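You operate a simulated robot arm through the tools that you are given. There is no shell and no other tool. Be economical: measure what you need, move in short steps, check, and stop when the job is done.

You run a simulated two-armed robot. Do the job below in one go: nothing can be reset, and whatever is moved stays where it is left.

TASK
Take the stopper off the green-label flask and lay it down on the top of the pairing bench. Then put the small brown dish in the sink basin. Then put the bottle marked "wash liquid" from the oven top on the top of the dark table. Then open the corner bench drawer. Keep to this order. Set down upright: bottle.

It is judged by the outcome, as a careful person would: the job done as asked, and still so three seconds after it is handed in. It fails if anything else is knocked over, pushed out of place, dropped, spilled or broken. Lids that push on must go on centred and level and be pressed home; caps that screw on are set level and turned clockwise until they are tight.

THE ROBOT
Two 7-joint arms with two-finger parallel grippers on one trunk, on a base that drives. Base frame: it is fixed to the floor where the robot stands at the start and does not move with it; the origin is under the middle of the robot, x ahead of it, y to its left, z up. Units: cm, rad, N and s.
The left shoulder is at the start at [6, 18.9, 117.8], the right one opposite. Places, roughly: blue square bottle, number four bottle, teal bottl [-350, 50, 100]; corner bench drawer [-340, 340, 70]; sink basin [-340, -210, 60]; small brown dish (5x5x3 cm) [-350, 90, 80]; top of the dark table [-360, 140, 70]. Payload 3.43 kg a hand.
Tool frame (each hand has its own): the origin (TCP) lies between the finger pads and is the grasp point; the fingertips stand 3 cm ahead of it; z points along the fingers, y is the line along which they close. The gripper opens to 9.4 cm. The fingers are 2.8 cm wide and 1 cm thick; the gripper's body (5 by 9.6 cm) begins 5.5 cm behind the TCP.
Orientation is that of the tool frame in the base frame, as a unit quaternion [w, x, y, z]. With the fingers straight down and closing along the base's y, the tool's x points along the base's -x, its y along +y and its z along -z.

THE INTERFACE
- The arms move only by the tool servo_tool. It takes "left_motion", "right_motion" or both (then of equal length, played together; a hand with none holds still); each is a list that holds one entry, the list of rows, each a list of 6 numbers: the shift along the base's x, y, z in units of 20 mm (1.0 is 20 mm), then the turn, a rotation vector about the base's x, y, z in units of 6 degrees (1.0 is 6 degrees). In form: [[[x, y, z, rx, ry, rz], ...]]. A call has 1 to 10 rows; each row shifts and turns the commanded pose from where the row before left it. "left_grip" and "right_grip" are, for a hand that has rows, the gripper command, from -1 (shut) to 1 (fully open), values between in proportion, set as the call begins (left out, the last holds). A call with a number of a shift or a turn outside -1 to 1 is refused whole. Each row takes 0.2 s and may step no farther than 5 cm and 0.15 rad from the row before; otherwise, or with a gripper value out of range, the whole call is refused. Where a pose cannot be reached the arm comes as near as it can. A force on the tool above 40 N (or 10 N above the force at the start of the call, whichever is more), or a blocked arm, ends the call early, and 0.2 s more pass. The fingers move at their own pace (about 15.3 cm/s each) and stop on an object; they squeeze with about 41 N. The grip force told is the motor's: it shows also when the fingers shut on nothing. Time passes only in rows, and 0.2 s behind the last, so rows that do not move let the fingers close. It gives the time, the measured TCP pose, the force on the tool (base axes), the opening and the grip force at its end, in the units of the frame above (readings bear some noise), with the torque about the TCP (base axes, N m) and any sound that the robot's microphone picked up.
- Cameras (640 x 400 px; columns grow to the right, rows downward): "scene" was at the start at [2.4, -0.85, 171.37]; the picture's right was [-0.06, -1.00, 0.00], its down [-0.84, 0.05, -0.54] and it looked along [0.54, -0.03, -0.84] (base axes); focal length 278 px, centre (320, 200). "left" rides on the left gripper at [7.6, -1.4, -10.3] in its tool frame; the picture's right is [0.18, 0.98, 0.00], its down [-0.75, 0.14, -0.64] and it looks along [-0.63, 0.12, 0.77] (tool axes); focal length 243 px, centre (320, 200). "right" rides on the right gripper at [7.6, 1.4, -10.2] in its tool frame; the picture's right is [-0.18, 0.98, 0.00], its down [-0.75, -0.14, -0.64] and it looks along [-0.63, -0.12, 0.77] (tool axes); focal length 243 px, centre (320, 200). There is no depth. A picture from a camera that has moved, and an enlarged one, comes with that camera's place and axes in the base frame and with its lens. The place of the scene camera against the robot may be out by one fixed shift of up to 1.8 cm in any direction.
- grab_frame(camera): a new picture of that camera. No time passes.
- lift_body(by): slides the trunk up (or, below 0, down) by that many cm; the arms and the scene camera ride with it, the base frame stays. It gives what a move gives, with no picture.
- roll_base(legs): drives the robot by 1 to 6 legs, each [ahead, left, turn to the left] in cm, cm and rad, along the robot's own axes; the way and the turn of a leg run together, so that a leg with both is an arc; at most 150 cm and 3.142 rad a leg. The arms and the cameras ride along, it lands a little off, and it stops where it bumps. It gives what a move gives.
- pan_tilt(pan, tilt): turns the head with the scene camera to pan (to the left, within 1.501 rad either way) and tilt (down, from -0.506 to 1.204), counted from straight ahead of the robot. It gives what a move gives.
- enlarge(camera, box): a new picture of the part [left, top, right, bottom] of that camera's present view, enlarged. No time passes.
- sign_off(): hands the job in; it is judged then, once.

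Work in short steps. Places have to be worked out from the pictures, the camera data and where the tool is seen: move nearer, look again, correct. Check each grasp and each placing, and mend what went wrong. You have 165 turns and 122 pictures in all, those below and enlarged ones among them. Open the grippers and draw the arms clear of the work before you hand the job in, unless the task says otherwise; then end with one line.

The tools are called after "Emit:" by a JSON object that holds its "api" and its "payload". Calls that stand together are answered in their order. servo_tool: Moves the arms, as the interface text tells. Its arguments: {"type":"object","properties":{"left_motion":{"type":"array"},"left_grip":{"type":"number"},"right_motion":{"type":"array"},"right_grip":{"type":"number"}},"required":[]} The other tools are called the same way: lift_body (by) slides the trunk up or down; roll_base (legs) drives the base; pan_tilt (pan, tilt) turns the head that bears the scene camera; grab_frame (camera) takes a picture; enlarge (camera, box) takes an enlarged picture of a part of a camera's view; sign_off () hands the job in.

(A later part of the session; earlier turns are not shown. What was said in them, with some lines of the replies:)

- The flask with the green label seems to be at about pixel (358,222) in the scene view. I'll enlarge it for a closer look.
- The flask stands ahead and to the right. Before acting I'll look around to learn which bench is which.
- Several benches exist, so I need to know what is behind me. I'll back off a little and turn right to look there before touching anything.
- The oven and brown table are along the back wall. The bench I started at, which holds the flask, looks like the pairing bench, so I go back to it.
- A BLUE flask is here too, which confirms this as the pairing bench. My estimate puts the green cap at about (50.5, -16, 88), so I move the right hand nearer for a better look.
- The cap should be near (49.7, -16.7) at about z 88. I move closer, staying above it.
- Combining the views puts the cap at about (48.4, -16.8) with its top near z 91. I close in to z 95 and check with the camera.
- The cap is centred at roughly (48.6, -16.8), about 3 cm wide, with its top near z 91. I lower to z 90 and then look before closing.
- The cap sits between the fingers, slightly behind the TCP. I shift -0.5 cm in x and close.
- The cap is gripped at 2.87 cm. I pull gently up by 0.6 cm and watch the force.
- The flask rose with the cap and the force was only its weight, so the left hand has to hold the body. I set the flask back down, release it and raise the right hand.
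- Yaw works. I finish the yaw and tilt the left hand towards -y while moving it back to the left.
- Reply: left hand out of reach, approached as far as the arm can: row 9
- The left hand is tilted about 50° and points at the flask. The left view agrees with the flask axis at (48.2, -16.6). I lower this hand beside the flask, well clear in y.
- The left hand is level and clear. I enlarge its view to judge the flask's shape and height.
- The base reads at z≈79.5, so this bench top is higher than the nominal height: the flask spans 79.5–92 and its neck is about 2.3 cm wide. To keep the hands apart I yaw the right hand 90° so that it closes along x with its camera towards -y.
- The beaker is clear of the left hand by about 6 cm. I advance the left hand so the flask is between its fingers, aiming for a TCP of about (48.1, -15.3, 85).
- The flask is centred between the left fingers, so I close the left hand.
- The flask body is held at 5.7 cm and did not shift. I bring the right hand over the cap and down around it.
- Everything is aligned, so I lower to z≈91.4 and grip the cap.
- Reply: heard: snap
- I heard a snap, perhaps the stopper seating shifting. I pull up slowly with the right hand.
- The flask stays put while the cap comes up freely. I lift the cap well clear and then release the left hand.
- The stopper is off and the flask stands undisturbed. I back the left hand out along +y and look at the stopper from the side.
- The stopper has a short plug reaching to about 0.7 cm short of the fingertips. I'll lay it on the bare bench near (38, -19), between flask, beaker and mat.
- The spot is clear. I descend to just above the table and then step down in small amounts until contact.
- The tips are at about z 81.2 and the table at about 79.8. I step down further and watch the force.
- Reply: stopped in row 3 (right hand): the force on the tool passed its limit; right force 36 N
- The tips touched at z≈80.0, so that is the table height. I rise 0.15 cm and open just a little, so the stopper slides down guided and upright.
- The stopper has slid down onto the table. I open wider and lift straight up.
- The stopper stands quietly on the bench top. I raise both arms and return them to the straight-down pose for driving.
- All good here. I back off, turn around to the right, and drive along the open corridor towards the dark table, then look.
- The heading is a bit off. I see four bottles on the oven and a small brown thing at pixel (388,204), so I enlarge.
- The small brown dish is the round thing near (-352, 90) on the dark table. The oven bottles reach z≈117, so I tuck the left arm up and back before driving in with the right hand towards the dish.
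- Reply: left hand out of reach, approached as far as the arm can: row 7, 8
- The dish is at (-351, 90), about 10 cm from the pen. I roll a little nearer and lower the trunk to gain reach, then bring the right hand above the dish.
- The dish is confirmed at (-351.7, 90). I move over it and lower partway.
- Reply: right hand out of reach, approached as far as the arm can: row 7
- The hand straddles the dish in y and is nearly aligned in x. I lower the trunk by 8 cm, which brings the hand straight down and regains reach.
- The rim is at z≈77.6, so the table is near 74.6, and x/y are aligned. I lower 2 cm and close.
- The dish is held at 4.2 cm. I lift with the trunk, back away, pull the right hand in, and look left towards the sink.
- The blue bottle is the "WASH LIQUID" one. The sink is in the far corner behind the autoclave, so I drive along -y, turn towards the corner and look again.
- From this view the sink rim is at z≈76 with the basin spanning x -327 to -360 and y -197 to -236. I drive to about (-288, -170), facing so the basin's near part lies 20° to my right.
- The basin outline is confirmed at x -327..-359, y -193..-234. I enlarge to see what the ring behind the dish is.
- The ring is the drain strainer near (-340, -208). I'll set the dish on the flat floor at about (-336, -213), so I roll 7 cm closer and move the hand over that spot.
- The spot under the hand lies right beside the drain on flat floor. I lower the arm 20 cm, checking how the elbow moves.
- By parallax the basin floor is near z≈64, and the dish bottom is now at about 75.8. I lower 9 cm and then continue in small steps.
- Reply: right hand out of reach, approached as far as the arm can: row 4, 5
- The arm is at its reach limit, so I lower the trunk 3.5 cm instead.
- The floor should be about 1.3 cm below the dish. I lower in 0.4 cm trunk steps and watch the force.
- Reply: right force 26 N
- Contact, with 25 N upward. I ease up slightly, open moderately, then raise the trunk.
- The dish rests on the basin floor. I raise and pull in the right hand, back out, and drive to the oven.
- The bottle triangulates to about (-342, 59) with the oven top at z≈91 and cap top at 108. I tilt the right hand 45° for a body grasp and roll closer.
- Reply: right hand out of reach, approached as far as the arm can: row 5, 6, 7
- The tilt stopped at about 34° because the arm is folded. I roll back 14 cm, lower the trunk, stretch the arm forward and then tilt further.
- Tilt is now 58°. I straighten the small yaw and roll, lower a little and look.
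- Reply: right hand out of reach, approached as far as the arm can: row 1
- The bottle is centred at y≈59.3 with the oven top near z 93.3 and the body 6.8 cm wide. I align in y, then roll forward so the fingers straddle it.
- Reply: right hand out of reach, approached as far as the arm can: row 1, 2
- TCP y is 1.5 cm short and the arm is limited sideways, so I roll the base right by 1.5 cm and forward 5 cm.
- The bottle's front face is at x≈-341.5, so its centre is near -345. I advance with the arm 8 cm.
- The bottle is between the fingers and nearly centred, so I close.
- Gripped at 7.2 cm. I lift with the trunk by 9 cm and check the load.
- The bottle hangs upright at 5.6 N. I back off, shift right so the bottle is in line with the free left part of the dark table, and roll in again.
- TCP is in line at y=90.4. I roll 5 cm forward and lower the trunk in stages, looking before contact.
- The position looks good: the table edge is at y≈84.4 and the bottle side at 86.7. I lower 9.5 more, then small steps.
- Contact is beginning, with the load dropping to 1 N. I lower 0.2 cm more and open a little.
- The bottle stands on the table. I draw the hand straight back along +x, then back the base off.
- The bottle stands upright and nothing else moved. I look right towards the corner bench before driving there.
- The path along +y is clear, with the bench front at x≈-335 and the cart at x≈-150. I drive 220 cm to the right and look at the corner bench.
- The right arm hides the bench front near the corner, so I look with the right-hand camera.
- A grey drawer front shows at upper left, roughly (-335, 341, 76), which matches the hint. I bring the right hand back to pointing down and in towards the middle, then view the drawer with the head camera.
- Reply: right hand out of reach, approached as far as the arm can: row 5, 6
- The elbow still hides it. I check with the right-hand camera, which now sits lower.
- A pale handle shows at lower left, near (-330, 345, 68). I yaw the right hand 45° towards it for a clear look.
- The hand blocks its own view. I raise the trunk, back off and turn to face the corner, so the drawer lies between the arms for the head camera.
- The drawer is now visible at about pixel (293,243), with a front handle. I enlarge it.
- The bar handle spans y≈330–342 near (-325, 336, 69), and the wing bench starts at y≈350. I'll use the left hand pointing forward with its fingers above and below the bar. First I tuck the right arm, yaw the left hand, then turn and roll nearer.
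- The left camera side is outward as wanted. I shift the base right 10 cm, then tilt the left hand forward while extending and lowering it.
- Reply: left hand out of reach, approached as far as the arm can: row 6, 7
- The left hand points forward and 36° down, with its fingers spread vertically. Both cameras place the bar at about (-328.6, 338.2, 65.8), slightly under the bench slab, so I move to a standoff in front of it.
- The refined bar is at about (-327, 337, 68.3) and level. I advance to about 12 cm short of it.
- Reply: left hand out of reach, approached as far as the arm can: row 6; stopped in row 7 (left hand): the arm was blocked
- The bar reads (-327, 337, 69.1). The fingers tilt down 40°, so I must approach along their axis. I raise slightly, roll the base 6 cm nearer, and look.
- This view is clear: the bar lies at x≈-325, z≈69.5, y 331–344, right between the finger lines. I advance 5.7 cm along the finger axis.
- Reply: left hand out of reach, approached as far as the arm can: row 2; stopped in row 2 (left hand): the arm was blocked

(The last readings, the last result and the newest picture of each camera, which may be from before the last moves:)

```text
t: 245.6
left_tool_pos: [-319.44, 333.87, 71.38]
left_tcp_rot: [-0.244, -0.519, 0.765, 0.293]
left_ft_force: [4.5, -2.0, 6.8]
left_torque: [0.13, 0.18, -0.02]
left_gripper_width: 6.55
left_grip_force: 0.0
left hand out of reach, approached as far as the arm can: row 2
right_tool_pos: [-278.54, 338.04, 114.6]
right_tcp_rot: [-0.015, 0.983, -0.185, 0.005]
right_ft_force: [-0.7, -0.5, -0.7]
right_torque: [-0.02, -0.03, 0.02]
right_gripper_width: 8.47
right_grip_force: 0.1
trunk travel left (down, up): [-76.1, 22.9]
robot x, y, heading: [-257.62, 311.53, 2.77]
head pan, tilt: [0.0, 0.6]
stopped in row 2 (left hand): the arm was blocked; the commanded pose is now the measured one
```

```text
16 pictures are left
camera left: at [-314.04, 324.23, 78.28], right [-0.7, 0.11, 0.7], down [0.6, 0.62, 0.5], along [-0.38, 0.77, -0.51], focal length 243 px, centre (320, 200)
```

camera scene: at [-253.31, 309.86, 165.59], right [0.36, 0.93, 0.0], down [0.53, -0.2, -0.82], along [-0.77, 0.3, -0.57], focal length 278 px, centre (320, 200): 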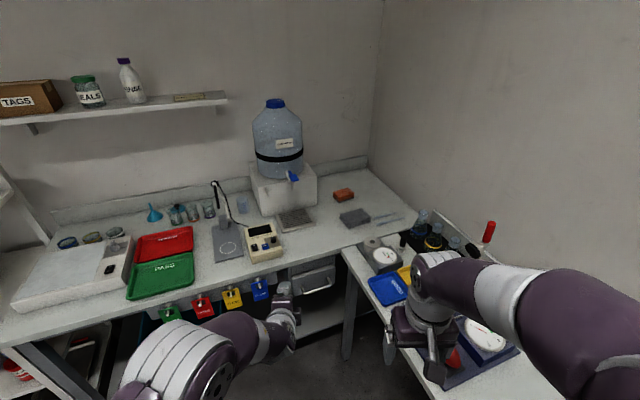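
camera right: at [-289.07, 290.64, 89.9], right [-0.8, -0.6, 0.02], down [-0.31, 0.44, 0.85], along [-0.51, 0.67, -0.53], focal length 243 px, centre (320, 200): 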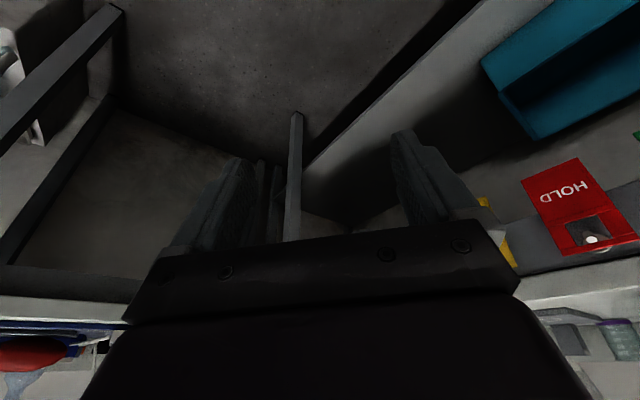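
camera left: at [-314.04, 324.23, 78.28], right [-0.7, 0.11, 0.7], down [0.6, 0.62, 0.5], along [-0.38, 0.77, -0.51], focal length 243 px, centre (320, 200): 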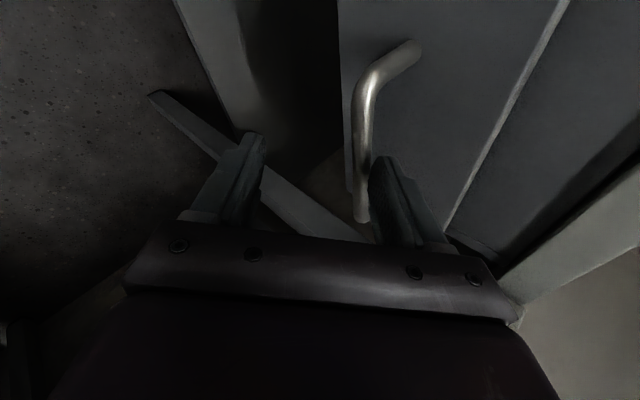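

The arm is at its wrist limit and the hand steepened. I back off 7 cm, raise the arm while lowering the trunk, which eases the wrist, and re-level the hand.

Emit:
{"api": "roll_base", "payload": {"legs": [[-7, 0, 0]]}}

Emit:
{"api": "servo_tool", "payload": {"left_motion": [[[0, 0, 1, 0, 0, 0], [0, 0, 1, 0, 0, 0], [0, 0, 1, 0, 0, 0], [0, 0, 1, 0.36, 0.93, 0], [0, 0, 1, 0.36, 0.93, 0], [0, 0, 1, 0.36, 0.93, 0], [0, 0, 0, 0, 0, 0]]]}}

Emit:
{"api": "lift_body", "payload": {"by": -9}}

```text
t: 246.6
left_tool_pos: [-313.05, 331.25, 71.54]
left_tcp_rot: [-0.246, -0.518, 0.765, 0.294]
left_ft_force: [1.1, -0.1, 0.4]
left_torque: [0.04, 0.02, 0.0]
left_gripper_width: 6.58
left_grip_force: 0.1
right_tool_pos: [-271.94, 335.61, 114.62]
right_tcp_rot: [-0.014, 0.983, -0.185, 0.003]
right_ft_force: [0.2, -0.2, -0.5]
right_torque: [0.03, -0.01, -0.01]
right_gripper_width: 8.48
right_grip_force: 0.0
trunk travel left (down, up): [-76.1, 22.9]
robot x, y, heading: [-251.06, 309.09, 2.775]
head pan, tilt: [0.0, 0.6]
```

```text
t: 248.2
left_tool_pos: [-312.96, 331.35, 83.68]
left_tcp_rot: [-0.325, -0.484, 0.702, 0.409]
left_ft_force: [0.0, -0.7, 0.5]
left_torque: [0.0, 0.04, -0.02]
left_gripper_width: 6.6
left_grip_force: 0.1
right_tool_pos: [-271.97, 335.51, 114.61]
right_tcp_rot: [-0.014, 0.983, -0.184, 0.004]
right_ft_force: [-0.2, -0.7, 0.3]
right_torque: [-0.02, -0.02, 0.0]
right_gripper_width: 8.47
right_grip_force: 0.0
trunk travel left (down, up): [-76.1, 22.9]
robot x, y, heading: [-251.36, 309.0, 2.769]
head pan, tilt: [0.0, 0.6]
```

```text
t: 249.4
left_tool_pos: [-313.13, 331.36, 74.76]
left_tcp_rot: [-0.324, -0.484, 0.703, 0.409]
left_ft_force: [-0.3, 0.8, -0.7]
left_torque: [-0.04, 0.0, -0.02]
left_gripper_width: 6.56
left_grip_force: 0.1
right_tool_pos: [-271.93, 335.54, 105.62]
right_tcp_rot: [-0.014, 0.982, -0.186, 0.004]
right_ft_force: [-0.3, -0.3, 0.4]
right_torque: [0.04, 0.01, 0.01]
right_gripper_width: 8.43
right_grip_force: 0.0
trunk travel left (down, up): [-67.1, 31.9]
robot x, y, heading: [-251.32, 308.76, 2.774]
head pan, tilt: [0.0, 0.6]
```

Now the hand points 27° below horizontal and has slack. I roll forward 5 cm and look once more.

Emit:
{"api": "roll_base", "payload": {"legs": [[5, 0, 0]]}}

Emit:
{"api": "servo_tool", "payload": {"left_motion": [[[0, 0.5, -0.6, 0, 0, 0], [0, 0, 0, 0, 0, 0]]]}}

Emit:
{"api": "grab_frame", "payload": {"camera": "left"}}

```text
t: 250.3
left_tool_pos: [-317.84, 333.24, 74.53]
left_tcp_rot: [-0.323, -0.483, 0.704, 0.409]
left_ft_force: [-1.0, 0.0, -0.1]
left_torque: [-0.01, 0.01, 0.02]
left_gripper_width: 6.6
left_grip_force: 0.1
right_tool_pos: [-276.73, 337.45, 105.68]
right_tcp_rot: [-0.015, 0.982, -0.186, 0.005]
right_ft_force: [-0.2, -0.9, -0.3]
right_torque: [-0.02, -0.04, 0.01]
right_gripper_width: 8.45
right_grip_force: 0.0
trunk travel left (down, up): [-67.1, 31.9]
robot x, y, heading: [-255.85, 310.64, 2.773]
head pan, tilt: [0.0, 0.6]
```

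```text
t: 250.9
left_tool_pos: [-317.62, 334.23, 73.43]
left_tcp_rot: [-0.324, -0.483, 0.704, 0.409]
left_ft_force: [-0.3, 0.4, 0.2]
left_torque: [0.0, 0.02, 0.01]
left_gripper_width: 6.61
left_grip_force: 0.1
right_tool_pos: [-276.74, 337.35, 105.64]
right_tcp_rot: [-0.014, 0.983, -0.185, 0.004]
right_ft_force: [0.2, -0.3, 0.2]
right_torque: [0.03, -0.03, 0.01]
right_gripper_width: 8.45
right_grip_force: 0.1
trunk travel left (down, up): [-67.1, 31.9]
robot x, y, heading: [-255.91, 310.76, 2.768]
head pan, tilt: [0.0, 0.6]
```

```text
15 pictures are left
camera left: at [-310.79, 324.04, 77.26], right [-0.47, 0.02, 0.88], down [0.73, 0.57, 0.37], along [-0.5, 0.82, -0.28], focal length 243 px, centre (320, 200)
```

left: 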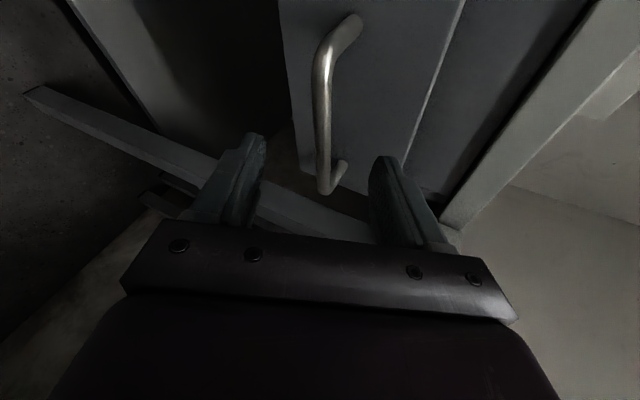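

The bar is exactly on the finger axis. I advance 7.4 cm along it.

Emit:
{"api": "servo_tool", "payload": {"left_motion": [[[-0.78, 0.24, -0.42, 0, 0, 0], [-0.78, 0.24, -0.42, 0, 0, 0], [-0.78, 0.24, -0.42, 0, 0, 0], [-0.78, 0.24, -0.42, 0, 0, 0], [0, 0, 0, 0, 0, 0]]]}}

Emit:
{"api": "grab_frame", "payload": {"camera": "left"}}

```text
t: 252.2
left_tool_pos: [-322.85, 335.99, 71.05]
left_tcp_rot: [-0.323, -0.48, 0.704, 0.412]
left_ft_force: [6.8, -1.4, -2.2]
left_torque: [0.01, 0.03, 0.05]
left_gripper_width: 6.26
left_grip_force: 0.1
left hand out of reach, approached as far as the arm can: row 4
right_tool_pos: [-276.55, 337.51, 105.56]
right_tcp_rot: [-0.015, 0.982, -0.186, 0.003]
right_ft_force: [0.9, 0.2, -0.4]
right_torque: [0.0, -0.02, -0.02]
right_gripper_width: 8.45
right_grip_force: 0.1
trunk travel left (down, up): [-67.1, 31.9]
robot x, y, heading: [-255.66, 310.63, 2.773]
head pan, tilt: [0.0, 0.6]
```

```text
14 pictures are left
camera left: at [-316.09, 325.86, 74.86], right [-0.46, 0.02, 0.89], down [0.74, 0.57, 0.37], along [-0.49, 0.82, -0.28], focal length 243 px, centre (320, 200)
```

left: 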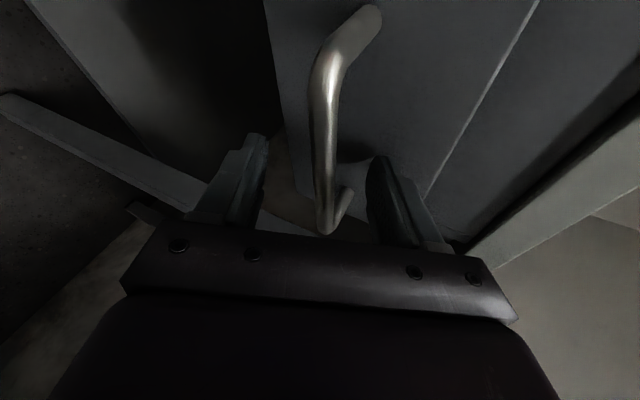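

The bar is between the fingers and a fingertip lightly touches the drawer face. I close the gripper.

Emit:
{"api": "servo_tool", "payload": {"left_motion": [[[0.05, 0, 0, 0, 0, 0], [0, 0, 0, 0, 0, 0], [0, 0, 0, 0, 0, 0], [0, 0, 0, 0, 0, 0]]], "left_grip": -1}}

Emit:
{"api": "grab_frame", "payload": {"camera": "left"}}

```text
t: 253.2
left_tool_pos: [-323.06, 335.98, 71.1]
left_tcp_rot: [-0.324, -0.482, 0.702, 0.411]
left_ft_force: [26.4, 15.9, -16.8]
left_torque: [1.61, 0.0, -0.1]
left_gripper_width: 1.92
left_grip_force: 45.2
right_tool_pos: [-276.53, 337.63, 105.59]
right_tcp_rot: [-0.014, 0.982, -0.186, 0.003]
right_ft_force: [-0.3, -0.4, -0.3]
right_torque: [0.0, 0.01, -0.01]
right_gripper_width: 8.45
right_grip_force: 0.0
trunk travel left (down, up): [-67.1, 31.9]
robot x, y, heading: [-255.23, 310.57, 2.764]
head pan, tilt: [0.0, 0.6]
```

```text
13 pictures are left
camera left: at [-316.18, 325.92, 74.95], right [-0.46, 0.02, 0.89], down [0.74, 0.57, 0.37], along [-0.49, 0.82, -0.28], focal length 243 px, centre (320, 200)
```

left: 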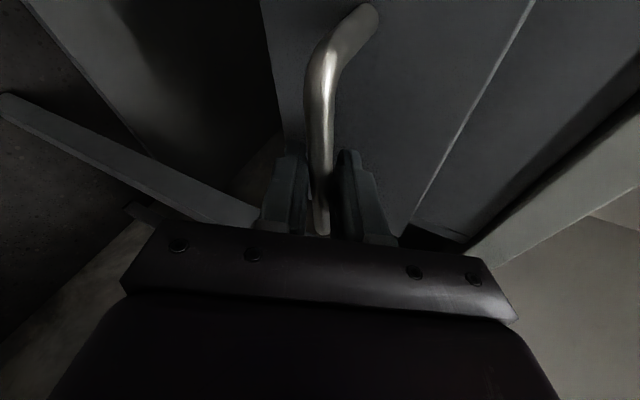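

The bar is gripped. I pull the drawer straight along +x by rolling the base, first 6 cm.

Emit:
{"api": "roll_base", "payload": {"legs": [[-5.6, -2.2, 0]]}}

Emit:
{"api": "grab_frame", "payload": {"camera": "left"}}

```text
t: 254.1
left_tool_pos: [-317.25, 336.02, 71.07]
left_tcp_rot: [-0.324, -0.482, 0.702, 0.412]
left_ft_force: [0.8, 27.2, -14.9]
left_torque: [1.45, -0.06, -0.2]
left_gripper_width: 1.91
left_grip_force: 44.6
right_tool_pos: [-270.57, 337.88, 105.5]
right_tcp_rot: [-0.012, 0.983, -0.185, 0.005]
right_ft_force: [0.7, -0.1, 0.2]
right_torque: [0.0, 0.02, 0.0]
right_gripper_width: 8.48
right_grip_force: 0.1
trunk travel left (down, up): [-67.1, 31.9]
robot x, y, heading: [-249.4, 310.43, 2.771]
head pan, tilt: [0.0, 0.6]
```

```text
12 pictures are left
camera left: at [-310.32, 325.9, 74.95], right [-0.46, 0.02, 0.89], down [0.73, 0.57, 0.37], along [-0.5, 0.82, -0.28], focal length 243 px, centre (320, 200)
```

left: 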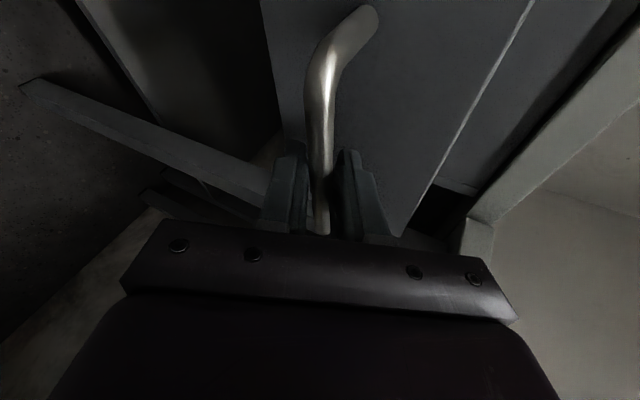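

The drawer comes along. I continue pulling with a slight +y correction to relieve the side force.

Emit:
{"api": "roll_base", "payload": {"legs": [[-9.2, -3.9, 0]]}}

Emit:
{"api": "roll_base", "payload": {"legs": [[-4.6, -1.9, 0]]}}

Emit:
{"api": "grab_frame", "payload": {"camera": "scene"}}

```text
t: 255.3
left_tool_pos: [-307.21, 336.0, 71.15]
left_tcp_rot: [-0.325, -0.484, 0.701, 0.412]
left_ft_force: [-1.1, -3.1, -17.0]
left_torque: [1.27, -0.12, 0.63]
left_gripper_width: 1.89
left_grip_force: 45.4
right_tool_pos: [-260.69, 337.7, 105.63]
right_tcp_rot: [-0.015, 0.983, -0.185, 0.004]
right_ft_force: [0.0, -0.4, -0.4]
right_torque: [0.02, 0.03, 0.01]
right_gripper_width: 8.46
right_grip_force: 0.0
trunk travel left (down, up): [-67.1, 31.9]
robot x, y, heading: [-239.86, 311.36, 2.773]
head pan, tilt: [0.0, 0.6]
```

```text
t: 256.2
left_tool_pos: [-302.04, 336.06, 71.11]
left_tcp_rot: [-0.324, -0.484, 0.701, 0.412]
left_ft_force: [-0.2, -3.2, -14.6]
left_torque: [1.66, -0.06, 0.24]
left_gripper_width: 1.93
left_grip_force: 44.9
right_tool_pos: [-255.53, 337.82, 105.54]
right_tcp_rot: [-0.014, 0.983, -0.184, 0.004]
right_ft_force: [1.3, 0.0, 0.2]
right_torque: [-0.02, 0.04, -0.05]
right_gripper_width: 8.45
right_grip_force: 0.0
trunk travel left (down, up): [-67.1, 31.9]
robot x, y, heading: [-234.93, 311.23, 2.776]
head pan, tilt: [0.0, 0.6]
```

```text
11 pictures are left
camera scene: at [-235.91, 311.73, 156.58], right [0.36, 0.93, 0.0], down [0.53, -0.2, -0.82], along [-0.77, 0.3, -0.57], focal length 278 px, centre (320, 200)
```

scene: 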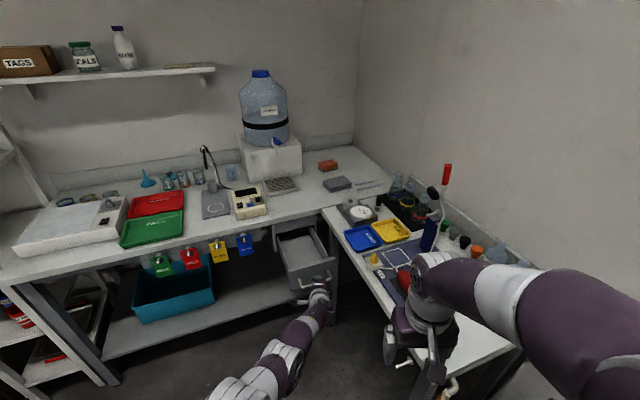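

The drawer is open by 21 cm with no sign of the end stop. I pull 4 cm more and then release.

Emit:
{"api": "roll_base", "payload": {"legs": [[-3.7, -1.5, 0]]}}

Emit:
{"api": "servo_tool", "payload": {"left_motion": [[[0, 0, 0, 0, 0, 0], [0, 0, 0, 0, 0, 0], [0, 0, 0, 0, 0, 0]]], "left_grip": 0.3}}

Emit:
{"api": "grab_frame", "payload": {"camera": "left"}}

```text
t: 257.1
left_tool_pos: [-300.3, 335.8, 71.83]
left_tcp_rot: [-0.327, -0.49, 0.693, 0.416]
left_ft_force: [-0.3, -0.1, -4.8]
left_torque: [1.52, -0.06, 0.35]
left_gripper_width: 1.65
left_grip_force: 45.0
right_tool_pos: [-253.06, 337.77, 105.74]
right_tcp_rot: [-0.014, 0.983, -0.183, 0.005]
right_ft_force: [0.0, -0.2, -0.7]
right_torque: [0.03, 0.02, 0.01]
right_gripper_width: 8.46
right_grip_force: 0.0
trunk travel left (down, up): [-67.1, 31.9]
robot x, y, heading: [-232.48, 311.42, 2.774]
head pan, tilt: [0.0, 0.6]
stopped in leg 1: the force on the tool passed its limit (the readings are from after the stop); the commanded pose is now the measured one
```

```text
t: 257.9
left_tool_pos: [-300.3, 335.88, 71.91]
left_tcp_rot: [-0.328, -0.487, 0.694, 0.416]
left_ft_force: [0.6, -0.5, -0.5]
left_torque: [0.02, 0.02, 0.0]
left_gripper_width: 6.13
left_grip_force: 0.0
right_tool_pos: [-253.21, 337.73, 105.55]
right_tcp_rot: [-0.014, 0.983, -0.182, 0.005]
right_ft_force: [0.6, -0.1, -0.4]
right_torque: [0.0, -0.02, 0.01]
right_gripper_width: 8.49
right_grip_force: 0.2
trunk travel left (down, up): [-67.1, 31.9]
robot x, y, heading: [-232.34, 311.1, 2.773]
head pan, tilt: [0.0, 0.6]
```

```text
10 pictures are left
camera left: at [-293.22, 325.78, 75.55], right [-0.45, 0.0, 0.89], down [0.73, 0.57, 0.37], along [-0.51, 0.82, -0.26], focal length 243 px, centre (320, 200)
```

left: 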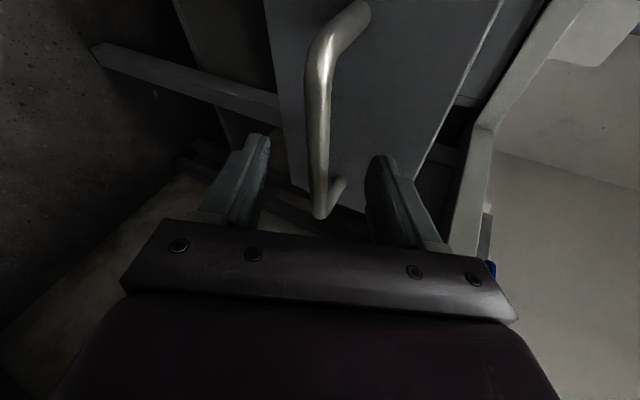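

The drawer reached its stop, so it is fully open, and the fingers are free. I withdraw along the finger axis, then back away and look.

Emit:
{"api": "servo_tool", "payload": {"left_motion": [[[0.85, -0.25, 0.45, 0, 0, 0], [0.85, -0.25, 0.45, 0, 0, 0], [0.85, -0.25, 0.45, 0, 0, 0], [0.85, -0.25, 0.45, 0, 0, 0], [0.85, -0.25, 0.45, 0, 0, 0]]]}}

Emit:
{"api": "roll_base", "payload": {"legs": [[-20, 0, 0]]}}

Emit:
{"api": "grab_frame", "payload": {"camera": "scene"}}

```text
t: 259.1
left_tool_pos: [-291.87, 333.31, 76.47]
left_tcp_rot: [-0.327, -0.487, 0.694, 0.417]
left_ft_force: [-0.8, 1.4, -0.1]
left_torque: [0.02, -0.02, -0.03]
left_gripper_width: 6.09
left_grip_force: 0.0
right_tool_pos: [-253.15, 337.71, 105.58]
right_tcp_rot: [-0.014, 0.983, -0.183, 0.005]
right_ft_force: [0.5, 1.3, -0.1]
right_torque: [0.0, -0.01, 0.01]
right_gripper_width: 8.46
right_grip_force: 0.1
trunk travel left (down, up): [-67.1, 31.9]
robot x, y, heading: [-231.92, 311.23, 2.778]
head pan, tilt: [0.0, 0.6]
```

```text
t: 260.7
left_tool_pos: [-273.06, 326.38, 76.4]
left_tcp_rot: [-0.327, -0.486, 0.694, 0.417]
left_ft_force: [0.4, 0.3, 0.8]
left_torque: [-0.05, 0.01, 0.02]
left_gripper_width: 6.12
left_grip_force: 0.1
right_tool_pos: [-234.5, 330.69, 105.56]
right_tcp_rot: [-0.014, 0.983, -0.184, 0.005]
right_ft_force: [0.0, 0.0, 0.9]
right_torque: [-0.03, 0.02, 0.01]
right_gripper_width: 8.45
right_grip_force: 0.0
trunk travel left (down, up): [-67.1, 31.9]
robot x, y, heading: [-213.44, 303.65, 2.776]
head pan, tilt: [0.0, 0.6]
```

```text
9 pictures are left
camera scene: at [-214.82, 304.51, 156.59], right [0.36, 0.93, 0.0], down [0.53, -0.2, -0.83], along [-0.77, 0.3, -0.56], focal length 278 px, centre (320, 200)
```

scene: 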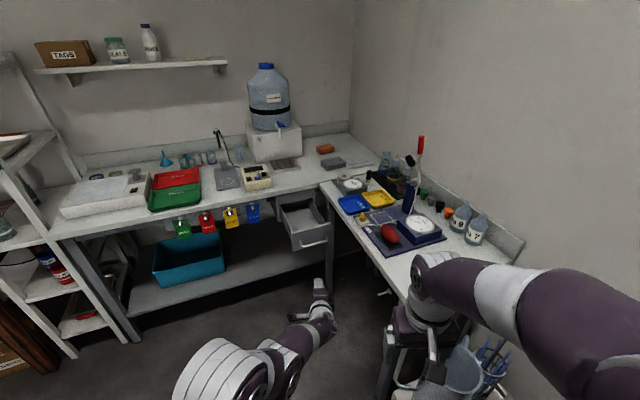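

The drawer stands fully open and nothing around it has moved. I open both grippers fully, back off a little more, and finish.

Emit:
{"api": "roll_base", "payload": {"legs": [[-15, 0, 0]]}}

Emit:
{"api": "servo_tool", "payload": {"left_motion": [[[0, 0, 0.5, 0, 0, 0], [0, 0, 0.5, 0, 0, 0], [0, 0, 0, 0, 0, 0]]], "right_motion": [[[0, 0, 0, 0, 0, 0], [0, 0, 0, 0, 0, 0], [0, 0, 0, 0, 0, 0]]], "left_grip": 1, "right_grip": 1}}

Emit:
{"api": "sign_off", "payload": {}}

```text
t: 262.0
left_tool_pos: [-259.33, 320.81, 76.5]
left_tcp_rot: [-0.328, -0.486, 0.694, 0.417]
left_ft_force: [0.0, 0.5, -0.4]
left_torque: [-0.01, 0.0, 0.02]
left_gripper_width: 6.15
left_grip_force: 0.1
right_tool_pos: [-220.41, 325.1, 105.68]
right_tcp_rot: [-0.014, 0.983, -0.184, 0.004]
right_ft_force: [0.3, 1.0, 0.3]
right_torque: [0.01, 0.04, 0.0]
right_gripper_width: 8.46
right_grip_force: 0.0
trunk travel left (down, up): [-67.1, 31.9]
robot x, y, heading: [-199.55, 298.62, 2.775]
head pan, tilt: [0.0, 0.6]
```

```text
t: 262.8
left_tool_pos: [-259.14, 320.81, 78.54]
left_tcp_rot: [-0.327, -0.488, 0.694, 0.416]
left_ft_force: [-0.2, -0.2, 0.6]
left_torque: [-0.01, 0.02, -0.01]
left_gripper_width: 9.4
left_grip_force: 0.1
right_tool_pos: [-220.62, 325.35, 105.63]
right_tcp_rot: [-0.014, 0.983, -0.184, 0.006]
right_ft_force: [-0.2, 0.5, -0.4]
right_torque: [-0.04, -0.02, 0.01]
right_gripper_width: 9.41
right_grip_force: 0.1
trunk travel left (down, up): [-67.1, 31.9]
robot x, y, heading: [-199.58, 298.29, 2.771]
head pan, tilt: [0.0, 0.6]
```

```text
The job is handed in.
```

The job is handed in, done in the order asked: the stopper is on the starting bench (which I took to be the pairing bench; I saw no sign naming it), the dish is in the sink basin, the "wash liquid" bottle stands upright on the dark table, and the corner bench drawer is fully open.
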